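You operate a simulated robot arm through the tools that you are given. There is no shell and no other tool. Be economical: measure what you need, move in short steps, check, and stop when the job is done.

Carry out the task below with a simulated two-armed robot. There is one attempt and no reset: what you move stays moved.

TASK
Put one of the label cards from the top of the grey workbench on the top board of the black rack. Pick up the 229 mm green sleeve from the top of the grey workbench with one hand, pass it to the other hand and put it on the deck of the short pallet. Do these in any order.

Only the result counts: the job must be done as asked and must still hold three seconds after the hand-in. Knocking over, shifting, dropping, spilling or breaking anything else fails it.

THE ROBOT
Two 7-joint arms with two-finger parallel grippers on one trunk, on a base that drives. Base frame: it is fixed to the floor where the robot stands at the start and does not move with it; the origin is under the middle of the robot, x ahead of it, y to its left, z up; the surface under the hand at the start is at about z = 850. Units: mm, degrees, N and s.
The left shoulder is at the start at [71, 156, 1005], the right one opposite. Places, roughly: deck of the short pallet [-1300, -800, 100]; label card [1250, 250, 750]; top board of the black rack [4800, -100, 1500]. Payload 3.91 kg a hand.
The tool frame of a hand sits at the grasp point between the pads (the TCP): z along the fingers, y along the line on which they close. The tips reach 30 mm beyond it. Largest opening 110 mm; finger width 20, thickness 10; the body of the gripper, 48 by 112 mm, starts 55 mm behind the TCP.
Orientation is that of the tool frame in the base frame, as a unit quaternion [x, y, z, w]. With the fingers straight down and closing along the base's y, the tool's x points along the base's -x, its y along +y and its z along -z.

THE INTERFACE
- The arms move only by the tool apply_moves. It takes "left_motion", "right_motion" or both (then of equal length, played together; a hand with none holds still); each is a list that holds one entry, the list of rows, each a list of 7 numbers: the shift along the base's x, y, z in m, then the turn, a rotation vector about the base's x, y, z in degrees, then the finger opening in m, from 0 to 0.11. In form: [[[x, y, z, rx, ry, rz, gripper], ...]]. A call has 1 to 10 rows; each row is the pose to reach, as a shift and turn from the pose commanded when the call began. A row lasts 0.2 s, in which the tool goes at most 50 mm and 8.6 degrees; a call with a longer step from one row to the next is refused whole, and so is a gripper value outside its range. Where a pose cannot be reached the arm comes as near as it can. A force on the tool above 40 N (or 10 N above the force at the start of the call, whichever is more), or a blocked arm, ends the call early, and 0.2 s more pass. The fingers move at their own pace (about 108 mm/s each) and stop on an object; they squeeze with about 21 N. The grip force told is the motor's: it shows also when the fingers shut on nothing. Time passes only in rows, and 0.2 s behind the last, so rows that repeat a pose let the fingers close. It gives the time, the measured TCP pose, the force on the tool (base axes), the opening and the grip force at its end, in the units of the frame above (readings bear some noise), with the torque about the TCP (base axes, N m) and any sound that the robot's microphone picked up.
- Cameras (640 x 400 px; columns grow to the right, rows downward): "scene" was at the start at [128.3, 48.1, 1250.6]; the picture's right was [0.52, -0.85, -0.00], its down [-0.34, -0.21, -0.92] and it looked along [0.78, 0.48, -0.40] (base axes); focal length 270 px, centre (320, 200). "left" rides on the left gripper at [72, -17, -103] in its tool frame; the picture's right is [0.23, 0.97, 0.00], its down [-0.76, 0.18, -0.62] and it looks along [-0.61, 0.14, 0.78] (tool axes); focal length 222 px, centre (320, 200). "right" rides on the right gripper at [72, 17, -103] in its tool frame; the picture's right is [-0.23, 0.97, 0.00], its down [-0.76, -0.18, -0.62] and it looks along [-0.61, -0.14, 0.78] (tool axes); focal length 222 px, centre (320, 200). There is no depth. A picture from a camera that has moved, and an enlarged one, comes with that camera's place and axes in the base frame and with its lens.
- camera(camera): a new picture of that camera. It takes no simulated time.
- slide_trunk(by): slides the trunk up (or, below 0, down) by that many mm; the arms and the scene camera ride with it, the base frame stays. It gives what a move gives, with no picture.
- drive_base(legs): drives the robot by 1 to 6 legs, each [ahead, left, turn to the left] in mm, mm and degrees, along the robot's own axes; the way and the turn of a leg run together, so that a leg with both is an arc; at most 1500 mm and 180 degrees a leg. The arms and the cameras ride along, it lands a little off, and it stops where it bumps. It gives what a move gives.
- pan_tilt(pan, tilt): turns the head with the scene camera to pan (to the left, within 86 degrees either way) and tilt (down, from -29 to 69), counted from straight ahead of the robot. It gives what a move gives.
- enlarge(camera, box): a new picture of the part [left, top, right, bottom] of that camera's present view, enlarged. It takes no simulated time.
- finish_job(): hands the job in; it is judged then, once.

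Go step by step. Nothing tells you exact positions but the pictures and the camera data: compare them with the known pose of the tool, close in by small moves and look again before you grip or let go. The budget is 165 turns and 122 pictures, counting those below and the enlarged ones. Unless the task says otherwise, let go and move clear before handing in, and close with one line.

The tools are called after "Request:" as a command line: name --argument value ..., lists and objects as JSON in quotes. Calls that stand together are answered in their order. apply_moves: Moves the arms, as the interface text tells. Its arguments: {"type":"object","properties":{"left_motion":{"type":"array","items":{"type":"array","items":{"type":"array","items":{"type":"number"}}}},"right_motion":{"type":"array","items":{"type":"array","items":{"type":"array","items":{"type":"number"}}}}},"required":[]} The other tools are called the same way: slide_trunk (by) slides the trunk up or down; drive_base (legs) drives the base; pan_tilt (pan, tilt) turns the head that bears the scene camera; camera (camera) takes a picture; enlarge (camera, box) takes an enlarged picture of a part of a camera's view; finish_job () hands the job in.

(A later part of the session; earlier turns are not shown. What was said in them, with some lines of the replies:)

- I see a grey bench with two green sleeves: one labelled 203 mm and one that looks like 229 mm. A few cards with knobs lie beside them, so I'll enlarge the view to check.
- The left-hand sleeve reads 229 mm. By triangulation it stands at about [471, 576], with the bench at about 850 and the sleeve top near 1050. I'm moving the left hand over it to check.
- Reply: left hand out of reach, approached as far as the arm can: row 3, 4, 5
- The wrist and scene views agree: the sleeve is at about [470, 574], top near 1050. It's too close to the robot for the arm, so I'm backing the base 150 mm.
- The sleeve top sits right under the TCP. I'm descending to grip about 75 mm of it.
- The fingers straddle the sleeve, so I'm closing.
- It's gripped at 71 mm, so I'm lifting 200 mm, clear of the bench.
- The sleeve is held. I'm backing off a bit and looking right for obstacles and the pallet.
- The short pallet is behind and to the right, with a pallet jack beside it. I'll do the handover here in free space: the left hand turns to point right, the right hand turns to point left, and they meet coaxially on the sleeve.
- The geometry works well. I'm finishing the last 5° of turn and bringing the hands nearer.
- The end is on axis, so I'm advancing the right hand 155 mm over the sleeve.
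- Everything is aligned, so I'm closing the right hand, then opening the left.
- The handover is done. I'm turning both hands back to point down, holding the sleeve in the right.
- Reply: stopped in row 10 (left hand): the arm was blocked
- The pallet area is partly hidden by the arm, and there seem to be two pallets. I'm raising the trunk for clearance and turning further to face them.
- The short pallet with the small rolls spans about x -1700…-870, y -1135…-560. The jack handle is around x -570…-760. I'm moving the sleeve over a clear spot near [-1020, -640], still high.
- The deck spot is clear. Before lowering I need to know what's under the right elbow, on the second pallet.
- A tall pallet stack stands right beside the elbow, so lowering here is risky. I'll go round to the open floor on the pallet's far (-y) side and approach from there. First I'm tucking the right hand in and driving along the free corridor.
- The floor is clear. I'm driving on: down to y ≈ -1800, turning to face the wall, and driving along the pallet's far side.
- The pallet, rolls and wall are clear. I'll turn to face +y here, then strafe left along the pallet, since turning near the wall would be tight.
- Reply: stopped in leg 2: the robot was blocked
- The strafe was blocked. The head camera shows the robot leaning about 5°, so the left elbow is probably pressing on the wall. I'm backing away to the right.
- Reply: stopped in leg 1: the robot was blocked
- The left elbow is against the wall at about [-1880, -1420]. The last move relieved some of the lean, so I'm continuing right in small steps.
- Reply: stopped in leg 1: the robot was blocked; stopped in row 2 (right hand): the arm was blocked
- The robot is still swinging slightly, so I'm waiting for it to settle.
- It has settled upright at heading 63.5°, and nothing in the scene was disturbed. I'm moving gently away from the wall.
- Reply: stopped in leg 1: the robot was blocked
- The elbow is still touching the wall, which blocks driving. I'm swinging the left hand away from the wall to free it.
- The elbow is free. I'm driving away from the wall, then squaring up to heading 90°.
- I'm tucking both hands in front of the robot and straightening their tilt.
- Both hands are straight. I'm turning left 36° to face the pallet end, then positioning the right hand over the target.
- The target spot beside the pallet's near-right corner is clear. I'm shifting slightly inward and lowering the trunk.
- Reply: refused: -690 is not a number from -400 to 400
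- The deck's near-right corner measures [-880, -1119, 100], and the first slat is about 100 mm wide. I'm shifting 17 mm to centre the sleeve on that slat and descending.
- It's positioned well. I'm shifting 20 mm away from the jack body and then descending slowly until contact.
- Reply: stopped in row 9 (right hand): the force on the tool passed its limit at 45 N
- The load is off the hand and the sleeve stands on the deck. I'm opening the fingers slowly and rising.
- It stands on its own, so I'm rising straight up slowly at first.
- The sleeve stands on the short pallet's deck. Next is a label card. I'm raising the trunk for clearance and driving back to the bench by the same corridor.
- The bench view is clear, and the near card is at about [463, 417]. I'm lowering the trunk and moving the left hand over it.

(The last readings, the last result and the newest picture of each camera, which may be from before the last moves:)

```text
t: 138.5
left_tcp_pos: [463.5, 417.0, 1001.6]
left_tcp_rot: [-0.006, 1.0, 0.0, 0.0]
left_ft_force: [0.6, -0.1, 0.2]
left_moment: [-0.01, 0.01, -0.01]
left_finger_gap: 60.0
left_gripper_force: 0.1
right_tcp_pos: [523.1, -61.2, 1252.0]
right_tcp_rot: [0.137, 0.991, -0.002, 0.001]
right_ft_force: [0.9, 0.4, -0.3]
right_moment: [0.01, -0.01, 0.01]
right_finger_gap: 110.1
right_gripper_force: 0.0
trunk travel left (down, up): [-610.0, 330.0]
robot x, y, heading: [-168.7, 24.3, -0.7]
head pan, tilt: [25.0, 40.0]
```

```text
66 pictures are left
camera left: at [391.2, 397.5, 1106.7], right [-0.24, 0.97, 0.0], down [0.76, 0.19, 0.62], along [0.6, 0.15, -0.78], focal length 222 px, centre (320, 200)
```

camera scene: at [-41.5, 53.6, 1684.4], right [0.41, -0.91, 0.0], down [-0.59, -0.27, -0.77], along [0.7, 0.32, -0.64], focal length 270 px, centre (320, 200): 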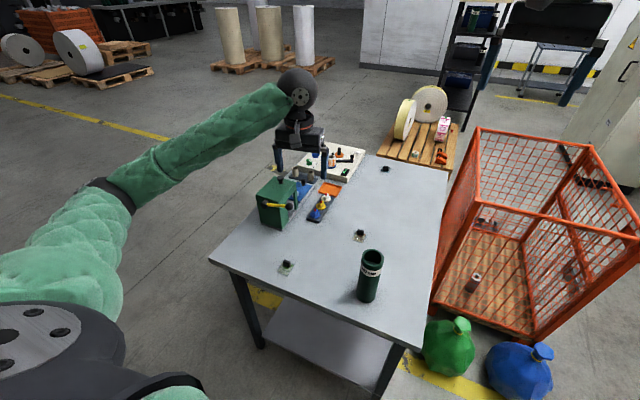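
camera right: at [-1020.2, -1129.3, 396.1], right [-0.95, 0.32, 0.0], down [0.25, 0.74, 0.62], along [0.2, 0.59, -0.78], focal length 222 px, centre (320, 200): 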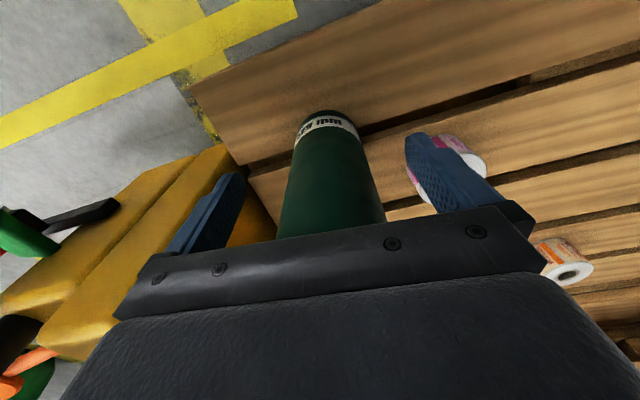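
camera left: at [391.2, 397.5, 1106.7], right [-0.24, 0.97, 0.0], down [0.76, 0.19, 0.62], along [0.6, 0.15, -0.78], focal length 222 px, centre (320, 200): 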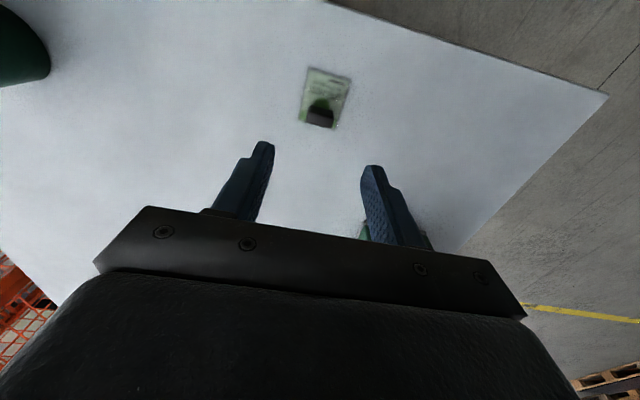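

Request:
enlarge --camera "left" --box '[240, 40, 400, 140]'

```text
4.00 times, centred on (320, 90) of left
camera zoom: at [391.2, 397.5, 1106.7], right [-0.24, 0.97, 0.0], down [0.76, 0.19, 0.62], along [0.6, 0.15, -0.78], focal length 888 px, centre (320, 640)
```

zoom: 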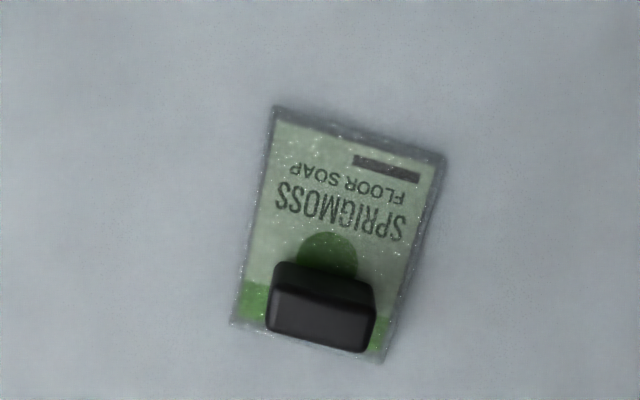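

The black block on the card is about 27 mm along y and sits right under the TCP. I'm descending to just above it and checking again.

Request:
apply_moves --left_motion '[[[0, 0, -0.035, 0, 0, 0, 0.06], [0, 0, -0.065, 0, 0, 0, 0.06], [0, 0, -0.085, 0, 0, 0, 0.06], [0, 0, -0.085, 0, 0, 0, 0.06]]]'

Request:
camera --camera "left"

```text
t: 139.5
left_tcp_pos: [462.4, 417.0, 917.2]
left_tcp_rot: [-0.005, 1.0, -0.001, 0.001]
left_ft_force: [-0.1, -0.4, -0.3]
left_moment: [0.0, 0.0, -0.03]
left_finger_gap: 60.3
left_gripper_force: 0.0
right_tcp_pos: [523.0, -64.0, 1252.6]
right_tcp_rot: [0.137, 0.991, -0.001, 0.001]
right_ft_force: [0.5, 0.6, 0.0]
right_moment: [0.0, 0.0, 0.01]
right_finger_gap: 110.0
right_gripper_force: 0.2
trunk travel left (down, up): [-610.0, 330.0]
robot x, y, heading: [-169.8, 20.5, -0.7]
head pan, tilt: [25.0, 40.0]
```

```text
64 pictures are left
camera left: at [391.2, 397.6, 1021.7], right [-0.24, 0.97, 0.0], down [0.76, 0.19, 0.62], along [0.6, 0.15, -0.78], focal length 222 px, centre (320, 200)
```

left: 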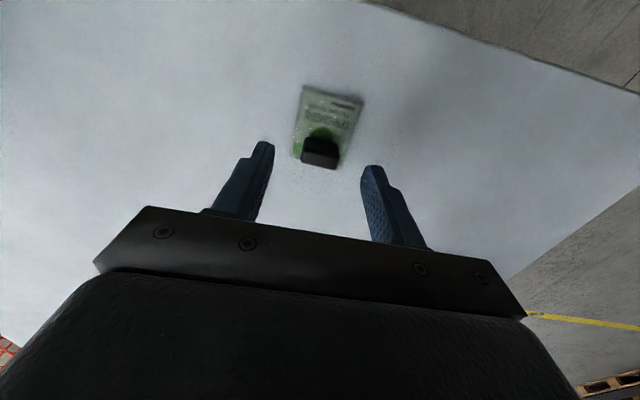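

Request:
apply_moves --left_motion '[[[0.001, 0, -0.012, 0, 0, 0, 0.06], [0.001, 0, -0.022, 0, 0, 0, 0.06], [0.001, 0, -0.03, 0, 0, 0, 0.06], [0.001, 0, -0.03, 0, 0, 0, 0.06]]]'

Request:
enlarge --camera "left" --box '[200, 70, 440, 220]'

```text
t: 140.5
left_tcp_pos: [463.6, 418.1, 887.0]
left_tcp_rot: [-0.005, 1.0, 0.0, -0.001]
left_ft_force: [-0.9, 0.1, 0.3]
left_moment: [-0.03, 0.01, -0.01]
left_finger_gap: 60.0
left_gripper_force: 0.0
right_tcp_pos: [522.9, -61.9, 1252.4]
right_tcp_rot: [0.137, 0.991, -0.001, 0.001]
right_ft_force: [-1.2, 0.0, 0.1]
right_moment: [0.02, 0.01, 0.03]
right_finger_gap: 110.3
right_gripper_force: 0.0
trunk travel left (down, up): [-610.0, 330.0]
robot x, y, heading: [-165.9, 22.6, -0.5]
head pan, tilt: [25.0, 40.0]
```

```text
2.67 times, centred on (320, 145) of left
camera zoom: at [392.2, 397.5, 991.6], right [-0.24, 0.97, 0.0], down [0.76, 0.19, 0.62], along [0.6, 0.15, -0.78], focal length 592 px, centre (320, 347)
```

zoom: 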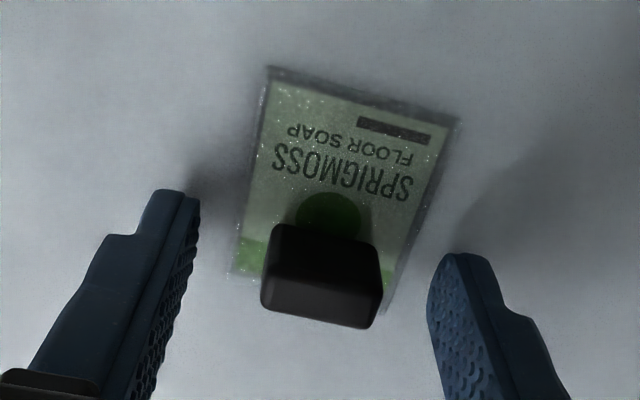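

Request:
apply_moves --left_motion '[[[0, 0, 0, 0, 0, 0, 0.045], [0, 0, 0, 0, 0, 0, 0.035], [0, 0, 0, 0, 0, 0, 0.027], [0, 0, 0, 0, 0, 0, 0.015], [0, 0, 0, 0, 0, 0, 0.01], [0, 0, 0, 0, 0, 0, 0.01]]]'

Request:
apply_moves --left_motion '[[[0, 0, 0.01, 0, 0, 0, 0.01], [0, 0, 0.03, 0, 0, 0, 0.01], [0, 0, 0.06, 0, 0, 0, 0.01], [0, 0, 0.1, 0, 0, 0, 0.01], [0, 0, 0.14, 0, 0, 0, 0.01], [0, 0, 0.14, 0, 0, 0, 0.01]]]'

Request:
camera --camera "left"

```text
t: 141.9
left_tcp_pos: [462.9, 416.1, 886.4]
left_tcp_rot: [-0.007, 1.0, 0.0, 0.0]
left_ft_force: [-0.6, 0.0, -0.3]
left_moment: [-0.03, 0.01, -0.01]
left_finger_gap: 27.0
left_gripper_force: 20.7
right_tcp_pos: [524.0, -61.5, 1251.7]
right_tcp_rot: [0.136, 0.991, -0.001, 0.001]
right_ft_force: [-0.4, -0.4, -0.1]
right_moment: [0.01, -0.02, 0.0]
right_finger_gap: 110.1
right_gripper_force: 0.0
trunk travel left (down, up): [-610.0, 330.0]
robot x, y, heading: [-168.0, 20.5, -0.5]
head pan, tilt: [25.0, 40.0]
```

```text
t: 143.3
left_tcp_pos: [465.8, 416.1, 1026.7]
left_tcp_rot: [-0.007, 1.0, 0.0, 0.0]
left_ft_force: [0.9, -0.1, 0.1]
left_moment: [-0.01, -0.01, -0.01]
left_finger_gap: 26.8
left_gripper_force: 20.8
right_tcp_pos: [523.5, -62.3, 1251.6]
right_tcp_rot: [0.136, 0.991, -0.001, 0.001]
right_ft_force: [-0.7, 0.1, 0.6]
right_moment: [0.0, 0.0, 0.0]
right_finger_gap: 110.1
right_gripper_force: 0.0
trunk travel left (down, up): [-610.0, 330.0]
robot x, y, heading: [-168.4, 22.6, -0.4]
head pan, tilt: [25.0, 40.0]
```

```text
62 pictures are left
camera left: at [393.3, 398.0, 1131.4], right [-0.24, 0.97, 0.0], down [0.76, 0.19, 0.62], along [0.6, 0.15, -0.78], focal length 222 px, centre (320, 200)
```

left: 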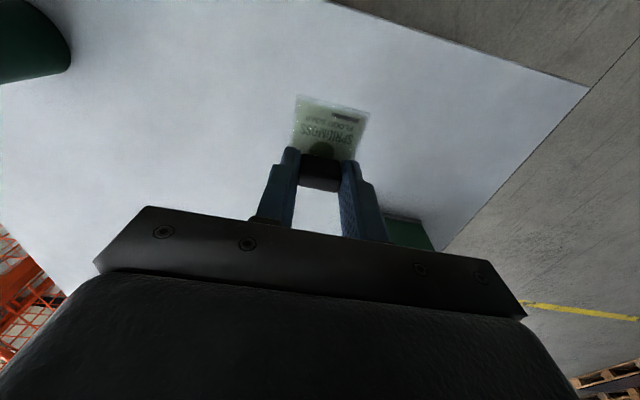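

The card is held. I'm raising the trunk, backing off from the bench and surveying the route to the black rack.

Request:
slide_trunk --by 320

Request:
drive_base --legs '[[-350, 0, 0]]'

Request:
pan_tilt --pan 35 --tilt 15

Request:
camera --camera "scene"

Request:
enlarge --camera "scene" --box '[400, 50, 640, 200]'

```text
t: 146.5
left_tcp_pos: [465.7, 417.1, 1346.8]
left_tcp_rot: [-0.006, 1.0, -0.001, -0.001]
left_ft_force: [1.1, 0.5, 0.1]
left_moment: [0.01, 0.01, 0.03]
left_finger_gap: 26.6
left_gripper_force: 20.7
right_tcp_pos: [522.9, -61.6, 1572.4]
right_tcp_rot: [0.136, 0.991, -0.001, 0.001]
right_ft_force: [0.5, -0.1, 0.4]
right_moment: [0.02, 0.01, -0.01]
right_finger_gap: 110.0
right_gripper_force: 0.2
trunk travel left (down, up): [-930.0, 10.0]
robot x, y, heading: [-171.3, 20.8, -0.6]
head pan, tilt: [25.0, 40.0]
```

```text
t: 148.9
left_tcp_pos: [138.4, 392.7, 1347.6]
left_tcp_rot: [0.007, 1.0, 0.001, 0.001]
left_ft_force: [0.2, 0.5, 0.2]
left_moment: [0.03, -0.03, 0.01]
left_finger_gap: 26.7
left_gripper_force: 21.2
right_tcp_pos: [184.6, -87.5, 1573.3]
right_tcp_rot: [0.149, 0.989, 0.0, 0.001]
right_ft_force: [-0.1, -0.4, 0.8]
right_moment: [0.01, 0.0, -0.02]
right_finger_gap: 110.2
right_gripper_force: 0.1
trunk travel left (down, up): [-930.0, 10.0]
robot x, y, heading: [-504.6, 17.8, -2.0]
head pan, tilt: [25.0, 40.0]
stopped in leg 1: the robot was blocked; the commanded pose is now the measured one
```

```text
t: 149.8
left_tcp_pos: [141.9, 394.5, 1345.8]
left_tcp_rot: [0.007, 1.0, 0.001, -0.001]
left_ft_force: [-0.3, 0.2, -0.2]
left_moment: [0.01, 0.01, -0.01]
left_finger_gap: 26.5
left_gripper_force: 21.4
right_tcp_pos: [187.7, -84.5, 1570.7]
right_tcp_rot: [0.149, 0.989, -0.001, 0.0]
right_ft_force: [-0.1, 0.1, 0.9]
right_moment: [-0.05, -0.05, 0.02]
right_finger_gap: 110.0
right_gripper_force: 0.0
trunk travel left (down, up): [-930.0, 10.0]
robot x, y, heading: [-504.6, 11.2, -2.2]
head pan, tilt: [35.0, 15.0]
```

```text
61 pictures are left
camera scene: at [-373.5, 63.2, 1743.8], right [0.54, -0.84, 0.0], down [-0.22, -0.14, -0.97], along [0.81, 0.52, -0.26], focal length 270 px, centre (320, 200)
```

scene: 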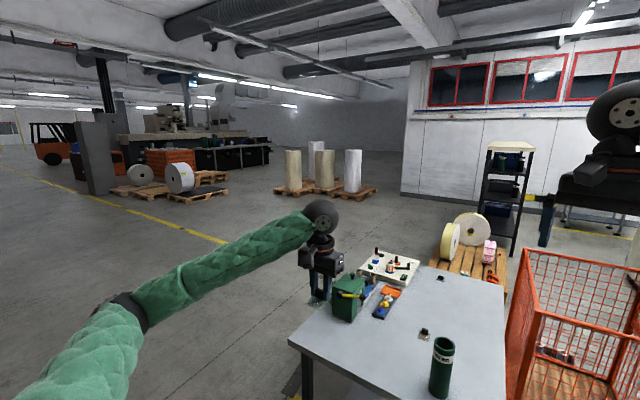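

```text
2.67 times, centred on (520, 125) of scene
camera zoom: at [-373.5, 63.2, 1743.8], right [0.54, -0.84, 0.0], down [-0.22, -0.14, -0.97], along [0.81, 0.52, -0.26], focal length 719 px, centre (-213, 400)
```

zoom: 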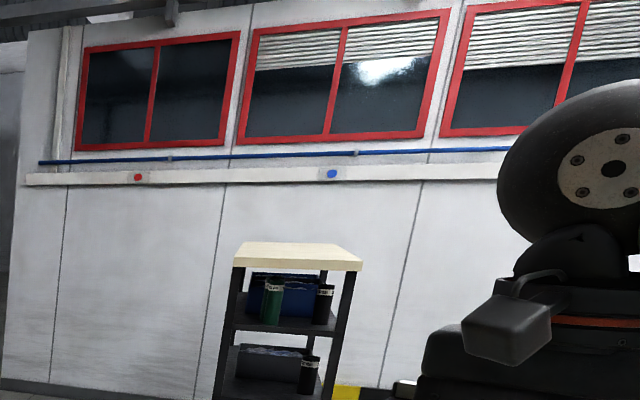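

The base bumped lightly behind, on the pallet stack, and stopped. I'm moving forward a little and looking left before going round the bench.

Request:
drive_base --legs '[[100, 0, 2]]'

Request:
pan_tilt --pan 80 --tilt 40

Request:
camera --camera "scene"

Request:
pan_tilt --pan -86 --tilt 35

Request:
camera --camera "scene"

```text
t: 151.0
left_tcp_pos: [223.9, 414.2, 1348.5]
left_tcp_rot: [-0.01, 1.0, 0.001, 0.001]
left_ft_force: [-0.6, -1.2, 0.3]
left_moment: [0.0, -0.03, -0.03]
left_finger_gap: 26.5
left_gripper_force: 21.2
right_tcp_pos: [284.0, -64.5, 1574.9]
right_tcp_rot: [0.133, 0.991, 0.0, 0.002]
right_ft_force: [0.0, -0.4, 0.2]
right_moment: [-0.02, -0.04, 0.0]
right_finger_gap: 109.9
right_gripper_force: 0.0
trunk travel left (down, up): [-930.0, 10.0]
robot x, y, heading: [-401.9, 12.6, -0.2]
head pan, tilt: [35.0, 15.0]
```

```text
t: 152.1
left_tcp_pos: [225.1, 413.9, 1347.0]
left_tcp_rot: [-0.009, 1.0, 0.0, 0.0]
left_ft_force: [0.1, 0.3, -0.1]
left_moment: [0.01, -0.02, -0.03]
left_finger_gap: 26.6
left_gripper_force: 21.0
right_tcp_pos: [286.1, -64.8, 1574.0]
right_tcp_rot: [0.133, 0.991, 0.0, 0.002]
right_ft_force: [0.4, -1.0, 0.4]
right_moment: [-0.02, 0.0, 0.04]
right_finger_gap: 109.9
right_gripper_force: 0.0
trunk travel left (down, up): [-930.0, 10.0]
robot x, y, heading: [-403.7, 10.0, -0.1]
head pan, tilt: [80.0, 40.0]
```

```text
59 pictures are left
camera scene: at [-341.8, 95.6, 1704.7], right [0.98, -0.18, 0.0], down [-0.11, -0.63, -0.77], along [0.14, 0.75, -0.64], focal length 270 px, centre (320, 200)
```

scene: 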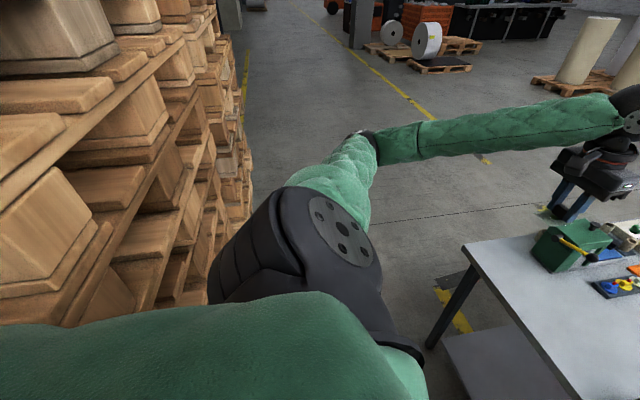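

```text
t: 154.6
left_tcp_pos: [226.6, 413.7, 1345.9]
left_tcp_rot: [-0.009, 1.0, 0.0, -0.001]
left_ft_force: [0.4, 0.1, 0.1]
left_moment: [-0.01, 0.01, -0.03]
left_finger_gap: 26.7
left_gripper_force: 21.0
right_tcp_pos: [288.7, -64.5, 1571.3]
right_tcp_rot: [0.132, 0.991, -0.002, 0.001]
right_ft_force: [0.7, -0.2, -0.3]
right_moment: [-0.01, 0.03, 0.01]
right_finger_gap: 110.1
right_gripper_force: 0.0
trunk travel left (down, up): [-930.0, 10.0]
robot x, y, heading: [-404.2, 13.5, -0.3]
head pan, tilt: [-85.9, 35.0]
```

```text
58 pictures are left
camera scene: at [-348.4, -75.4, 1712.0], right [-1.0, -0.07, 0.0], down [-0.04, 0.57, -0.82], along [0.06, -0.82, -0.57], focal length 270 px, centre (320, 200)
```

scene: 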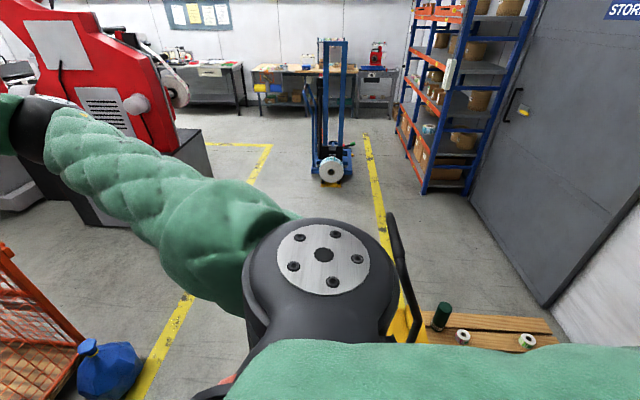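

The corridor between the stack and the bench is clear, and the sleeve still stands. I'm driving round the bench's left side, then ahead towards the rack.

Request:
drive_base --legs '[[150, 0, 0], [0, 1480, 0], [1400, 0, 0]]'

Request:
pan_tilt --pan -25 --tilt 20

Request:
camera --camera "scene"

```text
t: 169.5
left_tcp_pos: [1794.0, 1864.6, 1346.3]
left_tcp_rot: [-0.001, 1.0, 0.0, -0.002]
left_ft_force: [0.0, 0.3, -0.1]
left_moment: [0.0, 0.0, 0.01]
left_finger_gap: 26.8
left_gripper_force: 21.1
right_tcp_pos: [1849.3, 1386.3, 1571.8]
right_tcp_rot: [0.141, 0.99, -0.001, 0.0]
right_ft_force: [0.0, -0.1, -0.7]
right_moment: [0.0, 0.02, 0.01]
right_finger_gap: 109.9
right_gripper_force: 0.0
trunk travel left (down, up): [-930.0, 10.0]
robot x, y, heading: [1159.9, 1473.8, -1.0]
head pan, tilt: [-85.9, 35.0]
```

```text
t: 170.8
left_tcp_pos: [1796.1, 1865.6, 1346.4]
left_tcp_rot: [-0.002, 1.0, 0.0, -0.001]
left_ft_force: [0.0, 0.0, -0.4]
left_moment: [0.02, -0.01, 0.0]
left_finger_gap: 26.7
left_gripper_force: 21.2
right_tcp_pos: [1849.5, 1386.2, 1572.3]
right_tcp_rot: [0.141, 0.99, -0.001, 0.001]
right_ft_force: [-0.1, 0.1, 0.0]
right_moment: [-0.01, 0.0, 0.03]
right_finger_gap: 109.8
right_gripper_force: 0.0
trunk travel left (down, up): [-930.0, 10.0]
robot x, y, heading: [1159.0, 1470.1, -1.0]
head pan, tilt: [-25.0, 20.0]
```

```text
57 pictures are left
camera scene: at [1291.8, 1430.9, 1735.8], right [-0.44, -0.9, 0.0], down [-0.31, 0.15, -0.94], along [0.84, -0.41, -0.34], focal length 270 px, centre (320, 200)
```

scene: 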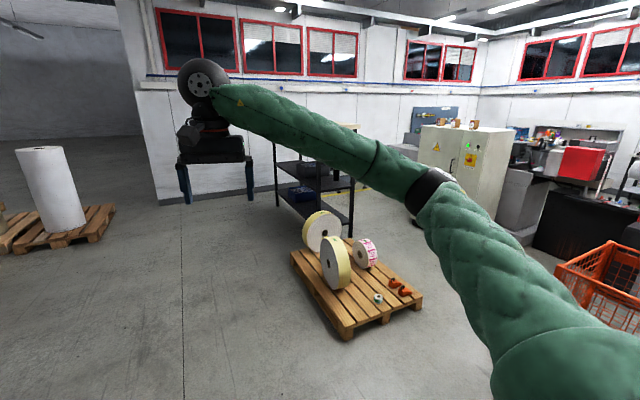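

The rack is long in x, about x 4060…5600, y -380…145. I'll drive up its +y side and raise both hands above the board height on the way.

Request:
drive_base --legs '[[1500, 0, 1], [1500, 0, 0]]'

Request:
apply_moves --left_motion '[[[0, 0, 0.04, 0, 0, 0, 0.01], [0, 0, 0.08, 0, 0, 0, 0.01], [0, 0, 0.12, 0, 0, 0, 0.01], [0, 0, 0.16, 0, 0, 0, 0.01], [0, 0, 0.2, 0, 0, 0, 0.01], [0, 0, 0.24, 0, 0, 0, 0.01], [0, 0, 0.28, 0, 0, 0, 0.01], [0, 0, 0.32, 0, 0, 0, 0.01]]]' --right_motion '[[[0, 0, 0.015, 0, 0, 0, 0.11], [0, 0, 0.03, 0, 0, 0, 0.11], [0, 0, 0.045, 0, 0, 0, 0.11], [0, 0, 0.06, 0, 0, 0, 0.11], [0, 0, 0.075, 0, 0, 0, 0.11], [0, 0, 0.09, 0, 0, 0, 0.11], [0, 0, 0.105, 0, 0, 0, 0.11], [0, 0, 0.12, 0, 0, 0, 0.11]]]'

Request:
pan_tilt --pan -60 --tilt 20

Request:
camera --camera "scene"

```text
t: 185.3
left_tcp_pos: [4804.8, 1807.0, 1347.1]
left_tcp_rot: [-0.002, 1.0, 0.0, 0.0]
left_ft_force: [-0.3, 1.1, -0.7]
left_moment: [-0.02, 0.03, 0.0]
left_finger_gap: 26.7
left_gripper_force: 21.3
right_tcp_pos: [4858.0, 1328.1, 1572.0]
right_tcp_rot: [0.14, 0.99, -0.001, 0.001]
right_ft_force: [0.1, 0.2, -0.5]
right_moment: [0.02, -0.04, 0.03]
right_finger_gap: 110.1
right_gripper_force: 0.1
trunk travel left (down, up): [-930.0, 10.0]
robot x, y, heading: [4167.0, 1417.8, -1.2]
head pan, tilt: [-25.0, 20.0]
```

```text
t: 187.1
left_tcp_pos: [4803.8, 1805.8, 1669.1]
left_tcp_rot: [-0.001, 1.0, -0.001, 0.0]
left_ft_force: [-0.8, 0.7, 0.2]
left_moment: [0.01, 0.0, -0.01]
left_finger_gap: 26.8
left_gripper_force: 20.9
right_tcp_pos: [4856.1, 1326.7, 1693.0]
right_tcp_rot: [0.141, 0.99, 0.0, 0.002]
right_ft_force: [0.3, -1.6, 0.4]
right_moment: [0.01, -0.06, -0.03]
right_finger_gap: 110.1
right_gripper_force: 0.1
trunk travel left (down, up): [-930.0, 10.0]
robot x, y, heading: [4167.5, 1416.8, -1.1]
head pan, tilt: [-25.0, 20.0]
```

```text
t: 188.2
left_tcp_pos: [4806.4, 1806.2, 1665.5]
left_tcp_rot: [-0.002, 1.0, 0.0, 0.0]
left_ft_force: [0.5, -0.9, -0.6]
left_moment: [0.05, -0.02, 0.02]
left_finger_gap: 26.8
left_gripper_force: 20.6
right_tcp_pos: [4860.0, 1327.1, 1690.5]
right_tcp_rot: [0.141, 0.99, -0.001, 0.001]
right_ft_force: [0.2, 1.1, -0.1]
right_moment: [-0.02, 0.0, -0.03]
right_finger_gap: 109.9
right_gripper_force: 0.2
trunk travel left (down, up): [-930.0, 10.0]
robot x, y, heading: [4168.1, 1414.4, -1.1]
head pan, tilt: [-60.0, 20.0]
```

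```text
56 pictures are left
camera scene: at [4262.8, 1332.6, 1735.8], right [-0.88, -0.48, 0.0], down [-0.17, 0.3, -0.94], along [0.45, -0.82, -0.34], focal length 270 px, centre (320, 200)
```

scene: 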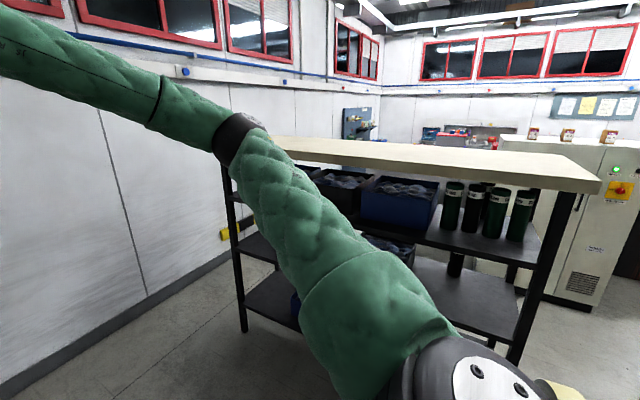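

The board's near edge is at about y 150…230. I'm moving along to the middle of the rack and turning to face it.

Request:
drive_base --legs '[[380, 0, 0], [0, 0, -89]]'

Request:
pan_tilt --pan 0 --tilt 25

Request:
camera --camera "scene"

Request:
camera --camera "left"

```text
t: 194.3
left_tcp_pos: [4955.5, 776.7, 1664.6]
left_tcp_rot: [0.698, 0.716, 0.0, 0.0]
left_ft_force: [0.5, -0.3, -0.3]
left_moment: [-0.01, 0.01, -0.02]
left_finger_gap: 26.8
left_gripper_force: 20.8
right_tcp_pos: [4476.0, 714.0, 1692.2]
right_tcp_rot: [0.793, 0.609, -0.001, 0.0]
right_ft_force: [-0.9, 0.5, -0.4]
right_moment: [0.03, -0.02, 0.0]
right_finger_gap: 109.9
right_gripper_force: 0.2
trunk travel left (down, up): [-930.0, 10.0]
robot x, y, heading: [4547.5, 1409.3, -89.9]
head pan, tilt: [-60.0, 20.0]
```

```text
t: 195.6
left_tcp_pos: [4952.3, 777.6, 1666.1]
left_tcp_rot: [0.698, 0.716, 0.001, -0.001]
left_ft_force: [0.5, -0.6, -0.7]
left_moment: [0.01, 0.01, -0.02]
left_finger_gap: 26.6
left_gripper_force: 21.3
right_tcp_pos: [4475.8, 715.3, 1689.6]
right_tcp_rot: [0.793, 0.609, -0.002, 0.0]
right_ft_force: [0.1, 0.8, 0.2]
right_moment: [-0.03, -0.02, 0.01]
right_finger_gap: 110.1
right_gripper_force: 0.1
trunk travel left (down, up): [-930.0, 10.0]
robot x, y, heading: [4546.5, 1405.8, -89.7]
head pan, tilt: [0.0, 25.0]
```

```text
55 pictures are left
camera scene: at [4547.3, 1264.2, 1727.8], right [-1.0, 0.0, 0.0], down [0.0, 0.42, -0.91], along [0.0, -0.91, -0.42], focal length 270 px, centre (320, 200)
```

scene: 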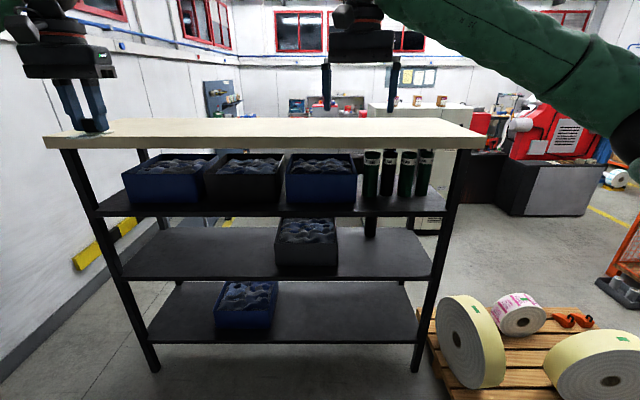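

```text
54 pictures are left
camera left: at [4934.5, 848.8, 1771.0], right [0.97, 0.25, 0.0], down [0.2, -0.76, 0.62], along [0.16, -0.6, -0.78], focal length 222 px, centre (320, 200)
```

left: 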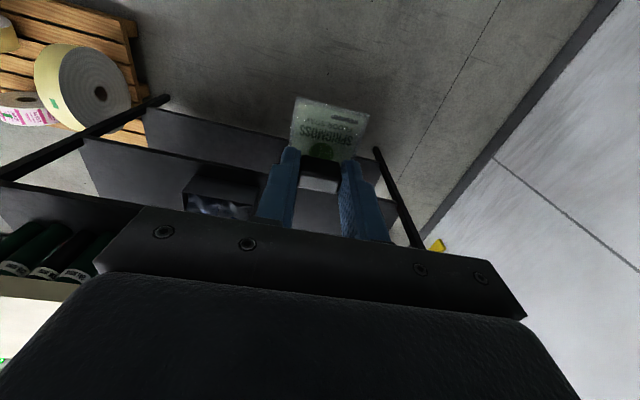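

The board spans about x 3930…5640, y -346…190, top near z 1505. The card is well above it, so I'm driving forward 610 mm.

Request:
drive_base --legs '[[610, 0, 0]]'

Request:
camera --camera "scene"

Request:
camera --camera "left"

```text
t: 199.1
left_tcp_pos: [4955.0, 168.4, 1666.2]
left_tcp_rot: [0.698, 0.716, 0.0, 0.0]
left_ft_force: [0.1, -0.1, -0.1]
left_moment: [-0.04, 0.02, 0.02]
left_finger_gap: 26.7
left_gripper_force: 20.9
right_tcp_pos: [4477.4, 105.2, 1691.9]
right_tcp_rot: [0.793, 0.609, 0.0, 0.001]
right_ft_force: [0.1, 0.9, -0.5]
right_moment: [-0.04, 0.0, 0.02]
right_finger_gap: 110.0
right_gripper_force: 0.0
trunk travel left (down, up): [-930.0, 10.0]
robot x, y, heading: [4551.0, 797.2, -90.1]
head pan, tilt: [0.0, 25.0]
```

```text
53 pictures are left
camera scene: at [4549.1, 654.1, 1728.0], right [-1.0, 0.0, 0.0], down [0.0, 0.42, -0.91], along [0.0, -0.91, -0.42], focal length 270 px, centre (320, 200)
```

scene: 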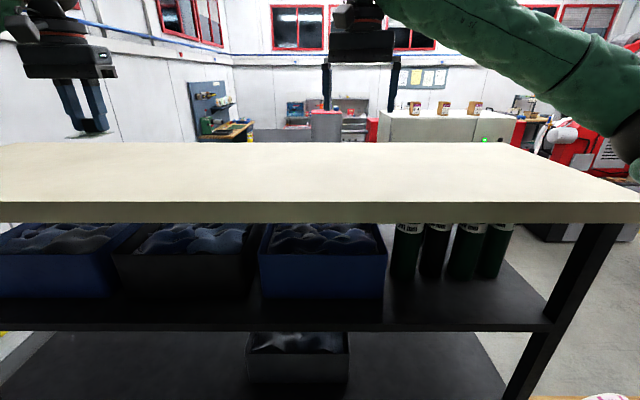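

```text
52 pictures are left
camera left: at [4936.7, 239.2, 1771.6], right [0.97, 0.25, 0.0], down [0.2, -0.76, 0.62], along [0.16, -0.6, -0.78], focal length 222 px, centre (320, 200)
```

left: 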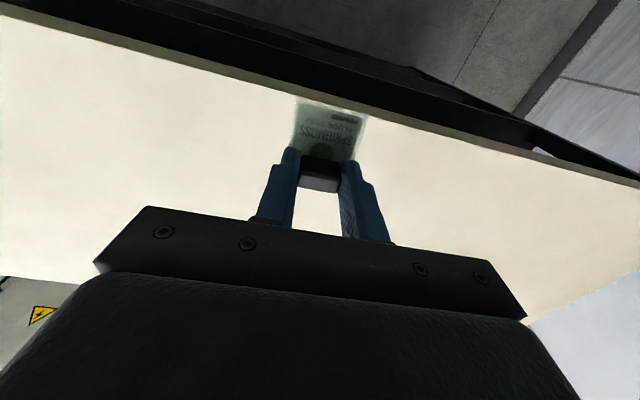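

I'm moving the card inward over the board and lowering to about 25 mm above it.

Request:
apply_moves --left_motion '[[[0, -0.045, 0, 0, 0, 0, 0.01], [0, -0.09, 0, 0, 0, 0, 0.01], [0, -0.135, 0, 0, 0, 0, 0.01], [0, -0.135, -0.04, 0, 0, 0, 0.01], [0, -0.135, -0.075, 0, 0, 0, 0.01], [0, -0.135, -0.095, 0, 0, 0, 0.01], [0, -0.135, -0.095, 0, 0, 0, 0.01]]]'

Request:
camera --camera "left"

Request:
camera --camera "scene"

```text
t: 200.7
left_tcp_pos: [4955.6, 31.7, 1571.5]
left_tcp_rot: [0.698, 0.716, 0.0, 0.0]
left_ft_force: [-0.1, -0.4, -0.2]
left_moment: [0.0, 0.02, 0.04]
left_finger_gap: 26.6
left_gripper_force: 20.5
right_tcp_pos: [4477.6, 103.2, 1691.8]
right_tcp_rot: [0.792, 0.61, -0.001, 0.0]
right_ft_force: [0.4, -0.7, 0.4]
right_moment: [0.01, -0.01, 0.01]
right_finger_gap: 109.9
right_gripper_force: 0.1
trunk travel left (down, up): [-930.0, 10.0]
robot x, y, heading: [4547.9, 798.5, -89.7]
head pan, tilt: [0.0, 25.0]
```

```text
51 pictures are left
camera left: at [4937.0, 102.6, 1675.4], right [0.97, 0.25, 0.0], down [0.2, -0.76, 0.62], along [0.16, -0.6, -0.78], focal length 222 px, centre (320, 200)
```

left: 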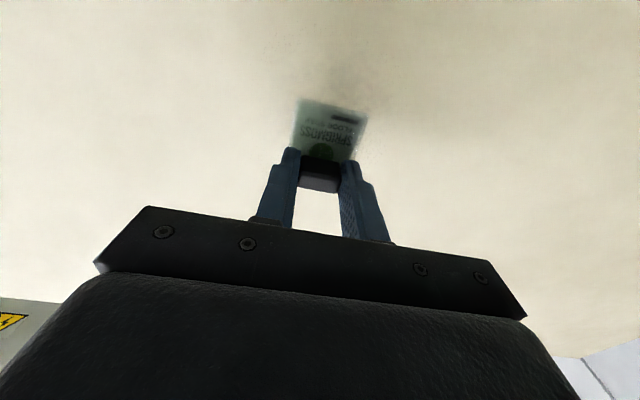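

```text
50 pictures are left
camera scene: at [4549.0, 652.7, 1727.8], right [-1.0, 0.0, 0.0], down [0.0, 0.42, -0.91], along [0.0, -0.91, -0.42], focal length 270 px, centre (320, 200)
```

scene: 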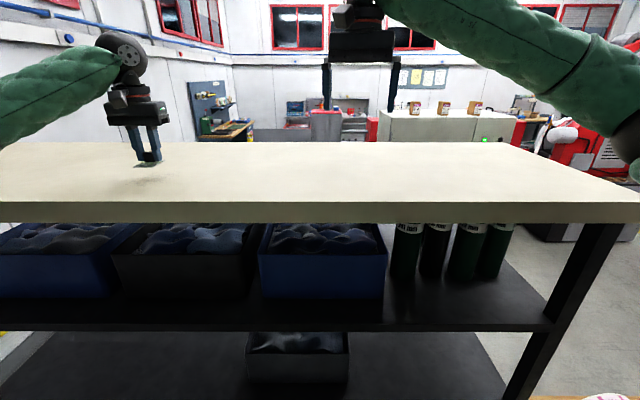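

It's close above the board, so I'm lowering in fine steps.

Request:
apply_moves --left_motion '[[[0, 0, -0.005, 0, 0, 0, 0.01], [0, 0, -0.01, 0, 0, 0, 0.01], [0, 0, -0.015, 0, 0, 0, 0.01], [0, 0, -0.02, 0, 0, 0, 0.01], [0, 0, -0.023, 0, 0, 0, 0.01], [0, 0, -0.023, 0, 0, 0, 0.01]]]'

Request:
enlarge --camera "scene" --box '[90, 90, 210, 190]'

```text
t: 202.1
left_tcp_pos: [4955.7, 31.9, 1548.7]
left_tcp_rot: [0.697, 0.717, 0.0, -0.001]
left_ft_force: [-0.6, -0.5, 0.2]
left_moment: [0.01, 0.0, 0.02]
left_finger_gap: 26.7
left_gripper_force: 20.8
right_tcp_pos: [4478.1, 103.7, 1691.1]
right_tcp_rot: [0.792, 0.61, -0.001, 0.0]
right_ft_force: [-1.4, 0.0, -0.1]
right_moment: [0.03, 0.01, 0.0]
right_finger_gap: 110.0
right_gripper_force: 0.0
trunk travel left (down, up): [-930.0, 10.0]
robot x, y, heading: [4548.4, 796.9, -89.7]
head pan, tilt: [0.0, 25.0]
```

```text
4.00 times, centred on (150, 140) of scene
camera zoom: at [4549.1, 652.7, 1727.8], right [-1.0, 0.0, 0.0], down [0.0, 0.42, -0.91], along [0.0, -0.91, -0.42], focal length 1079 px, centre (1000, 440)
```

zoom: 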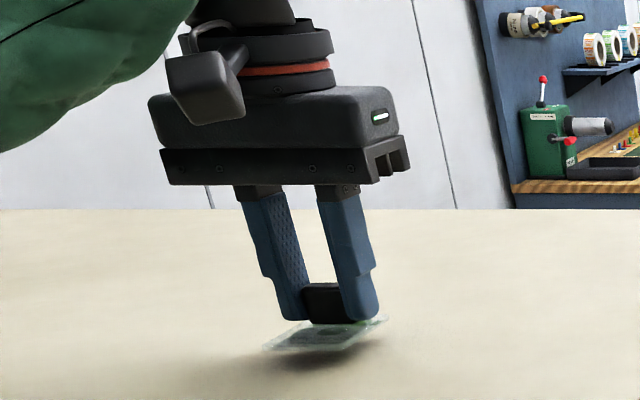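

Request:
apply_moves --left_motion '[[[0, 0, -0.002, 0, 0, 0, 0.01], [0, 0, -0.004, 0, 0, 0, 0.01], [0, 0, -0.006, 0, 0, 0, 0.01], [0, 0, -0.007, 0, 0, 0, 0.01], [0, 0, -0.007, 0, 0, 0, 0.01]]]'

Request:
enlarge --camera "scene" --box '[90, 90, 210, 190]'

```text
t: 203.3
left_tcp_pos: [4955.4, 33.5, 1541.7]
left_tcp_rot: [0.698, 0.716, 0.001, 0.0]
left_ft_force: [-0.6, -0.7, -0.2]
left_moment: [0.0, 0.01, -0.01]
left_finger_gap: 26.8
left_gripper_force: 20.4
right_tcp_pos: [4478.4, 103.6, 1692.5]
right_tcp_rot: [0.793, 0.609, -0.002, 0.0]
right_ft_force: [-0.4, -0.2, -0.2]
right_moment: [-0.02, 0.01, -0.02]
right_finger_gap: 109.9
right_gripper_force: 0.1
trunk travel left (down, up): [-930.0, 10.0]
robot x, y, heading: [4550.2, 795.3, -89.8]
head pan, tilt: [0.0, 25.0]
```

```text
4.00 times, centred on (150, 140) of scene
camera zoom: at [4549.1, 652.6, 1727.8], right [-1.0, 0.0, 0.0], down [0.0, 0.42, -0.91], along [0.0, -0.91, -0.42], focal length 1079 px, centre (1000, 440)
```

zoom: 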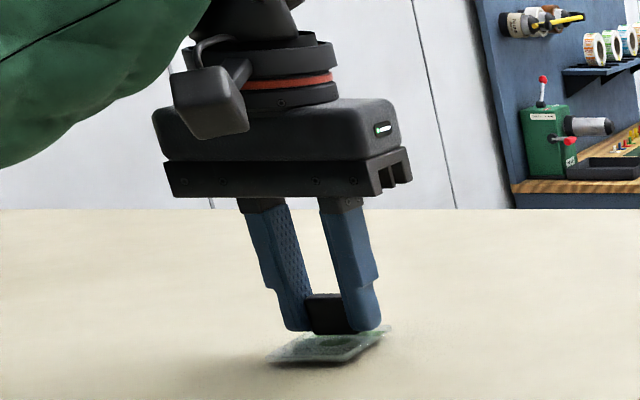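

Request:
apply_moves --left_motion '[[[0, 0, -0.0015, 0, 0, 0, 0.01], [0, 0, -0.003, 0, 0, 0, 0.01], [0, 0, -0.0045, 0, 0, 0, 0.01], [0, 0, -0.0045, 0, 0, 0, 0.01]]]'

Request:
enlarge --camera "scene" --box '[90, 90, 210, 190]'

```text
t: 204.3
left_tcp_pos: [4955.9, 32.1, 1538.1]
left_tcp_rot: [0.698, 0.717, 0.0, 0.0]
left_ft_force: [-0.3, 0.5, 1.0]
left_moment: [-0.01, 0.03, 0.02]
left_finger_gap: 26.9
left_gripper_force: 21.0
right_tcp_pos: [4478.4, 103.1, 1691.4]
right_tcp_rot: [0.793, 0.609, 0.0, 0.0]
right_ft_force: [-0.1, -0.8, -1.0]
right_moment: [0.02, -0.03, 0.0]
right_finger_gap: 109.8
right_gripper_force: 0.1
trunk travel left (down, up): [-930.0, 10.0]
robot x, y, heading: [4549.5, 797.3, -89.9]
head pan, tilt: [0.0, 25.0]
```

```text
4.00 times, centred on (150, 140) of scene
camera zoom: at [4549.1, 652.5, 1727.8], right [-1.0, 0.0, 0.0], down [0.0, 0.42, -0.91], along [0.0, -0.91, -0.42], focal length 1079 px, centre (1000, 440)
```

zoom: 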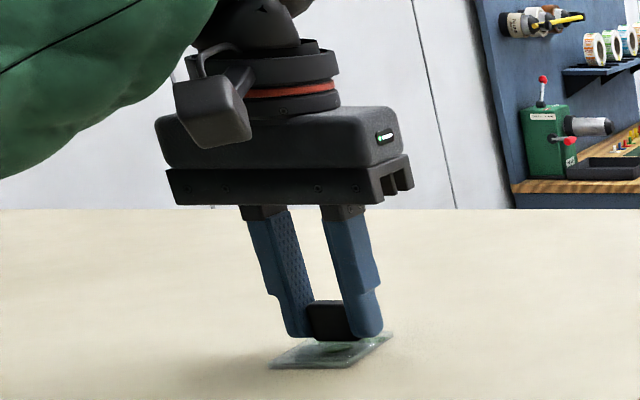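

Request:
apply_moves --left_motion '[[[0, 0, -0.001, 0, 0, 0, 0.01], [0, 0, -0.0015, 0, 0, 0, 0.01], [0, 0, -0.0015, 0, 0, 0, 0.01]]]'

Request:
apply_moves --left_motion '[[[0, 0, 0, 0, 0, 0, 0.03], [0, 0, 0, 0, 0, 0, 0.045], [0, 0, 0, 0, 0, 0, 0.06], [0, 0, 0, 0, 0, 0, 0.06], [0, 0, 0.02, 0, 0, 0, 0.06], [0, 0, 0.06, 0, 0, 0, 0.06], [0, 0, 0.1, 0, 0, 0, 0.06], [0, 0, 0.14, 0, 0, 0, 0.06]]]'

Request:
camera --camera "left"

Request:
enlarge --camera "scene" --box '[90, 90, 210, 190]'

```text
t: 205.1
left_tcp_pos: [4956.2, 32.6, 1536.3]
left_tcp_rot: [0.698, 0.716, 0.001, 0.0]
left_ft_force: [1.8, -5.0, 16.9]
left_moment: [0.04, -0.06, -0.02]
left_finger_gap: 26.6
left_gripper_force: 21.4
right_tcp_pos: [4476.7, 104.5, 1691.2]
right_tcp_rot: [0.793, 0.61, -0.001, 0.0]
right_ft_force: [-0.3, 0.3, -0.9]
right_moment: [-0.01, -0.01, -0.02]
right_finger_gap: 110.1
right_gripper_force: 0.0
trunk travel left (down, up): [-930.0, 10.0]
robot x, y, heading: [4546.2, 798.0, -89.8]
head pan, tilt: [0.0, 25.0]
```

```text
t: 206.9
left_tcp_pos: [4955.3, 32.7, 1674.9]
left_tcp_rot: [0.697, 0.717, 0.0, -0.001]
left_ft_force: [0.6, 0.3, -0.6]
left_moment: [0.01, -0.02, 0.01]
left_finger_gap: 60.1
left_gripper_force: 0.0
right_tcp_pos: [4476.9, 103.1, 1691.4]
right_tcp_rot: [0.794, 0.608, -0.002, 0.0]
right_ft_force: [0.3, -0.5, 0.2]
right_moment: [-0.02, -0.04, 0.04]
right_finger_gap: 109.9
right_gripper_force: 0.0
trunk travel left (down, up): [-930.0, 10.0]
robot x, y, heading: [4549.5, 797.9, -89.5]
head pan, tilt: [0.0, 25.0]
```

```text
46 pictures are left
camera left: at [4936.3, 104.5, 1780.5], right [0.97, 0.25, 0.0], down [0.2, -0.76, 0.62], along [0.16, -0.6, -0.78], focal length 222 px, centre (320, 200)
```

left: 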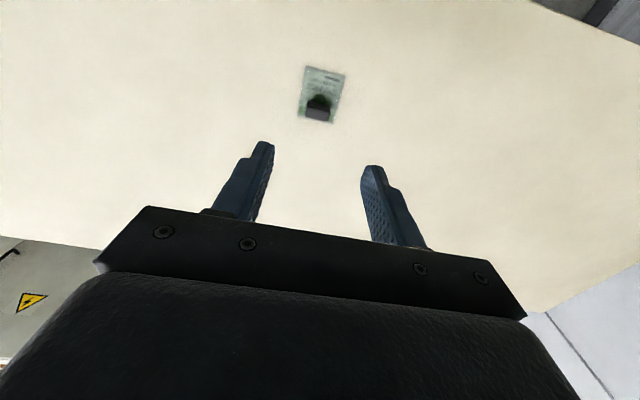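

```text
4.00 times, centred on (150, 140) of scene
camera zoom: at [4547.8, 653.5, 1727.7], right [-1.0, 0.0, 0.0], down [0.0, 0.42, -0.91], along [0.0, -0.91, -0.42], focal length 1079 px, centre (1000, 440)
```

zoom: 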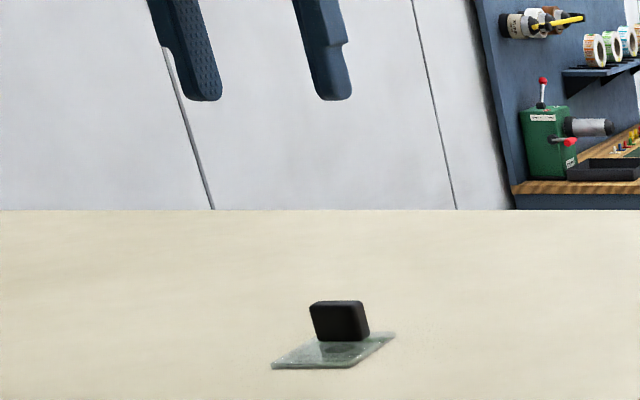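

The card lies flat on the top board and the hand is clear. I'm backing off the way I came, then handing in.

Request:
drive_base --legs '[[-500, 0, 0]]'

Request:
camera --camera "scene"

```text
t: 209.8
left_tcp_pos: [4957.2, 535.8, 1674.2]
left_tcp_rot: [0.696, 0.718, 0.0, -0.001]
left_ft_force: [0.1, 0.0, -0.6]
left_moment: [-0.01, 0.0, -0.04]
left_finger_gap: 60.3
left_gripper_force: 0.1
right_tcp_pos: [4479.4, 603.5, 1689.8]
right_tcp_rot: [0.792, 0.611, -0.001, -0.001]
right_ft_force: [-0.7, -0.1, 0.2]
right_moment: [-0.01, 0.03, -0.01]
right_finger_gap: 110.0
right_gripper_force: 0.0
trunk travel left (down, up): [-930.0, 10.0]
robot x, y, heading: [4547.1, 1300.2, -89.6]
head pan, tilt: [0.0, 25.0]
```

```text
44 pictures are left
camera scene: at [4547.1, 1153.3, 1727.5], right [-1.0, -0.01, 0.0], down [0.0, 0.42, -0.91], along [0.01, -0.91, -0.42], focal length 270 px, centre (320, 200)
```

scene: 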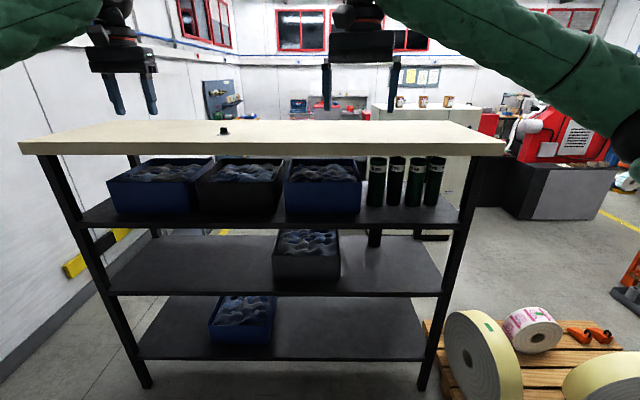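

The card rests on the top board, and the sleeve was still standing on the short pallet's deck when last seen. Both hands are empty and clear, so I'm handing in.

Request:
finish_job

```text
The job is handed in.
```

I put one label card on the top board of the black rack. I passed the 229 mm green sleeve from the left hand to the right and stood it on the deck of the short pallet, closed end up. On the way, the robot's left elbow bumped the wall, and the robot was stopped once while backing up, probably against the pallet stack; I saw nothing shift either time but did not look back at the stack.
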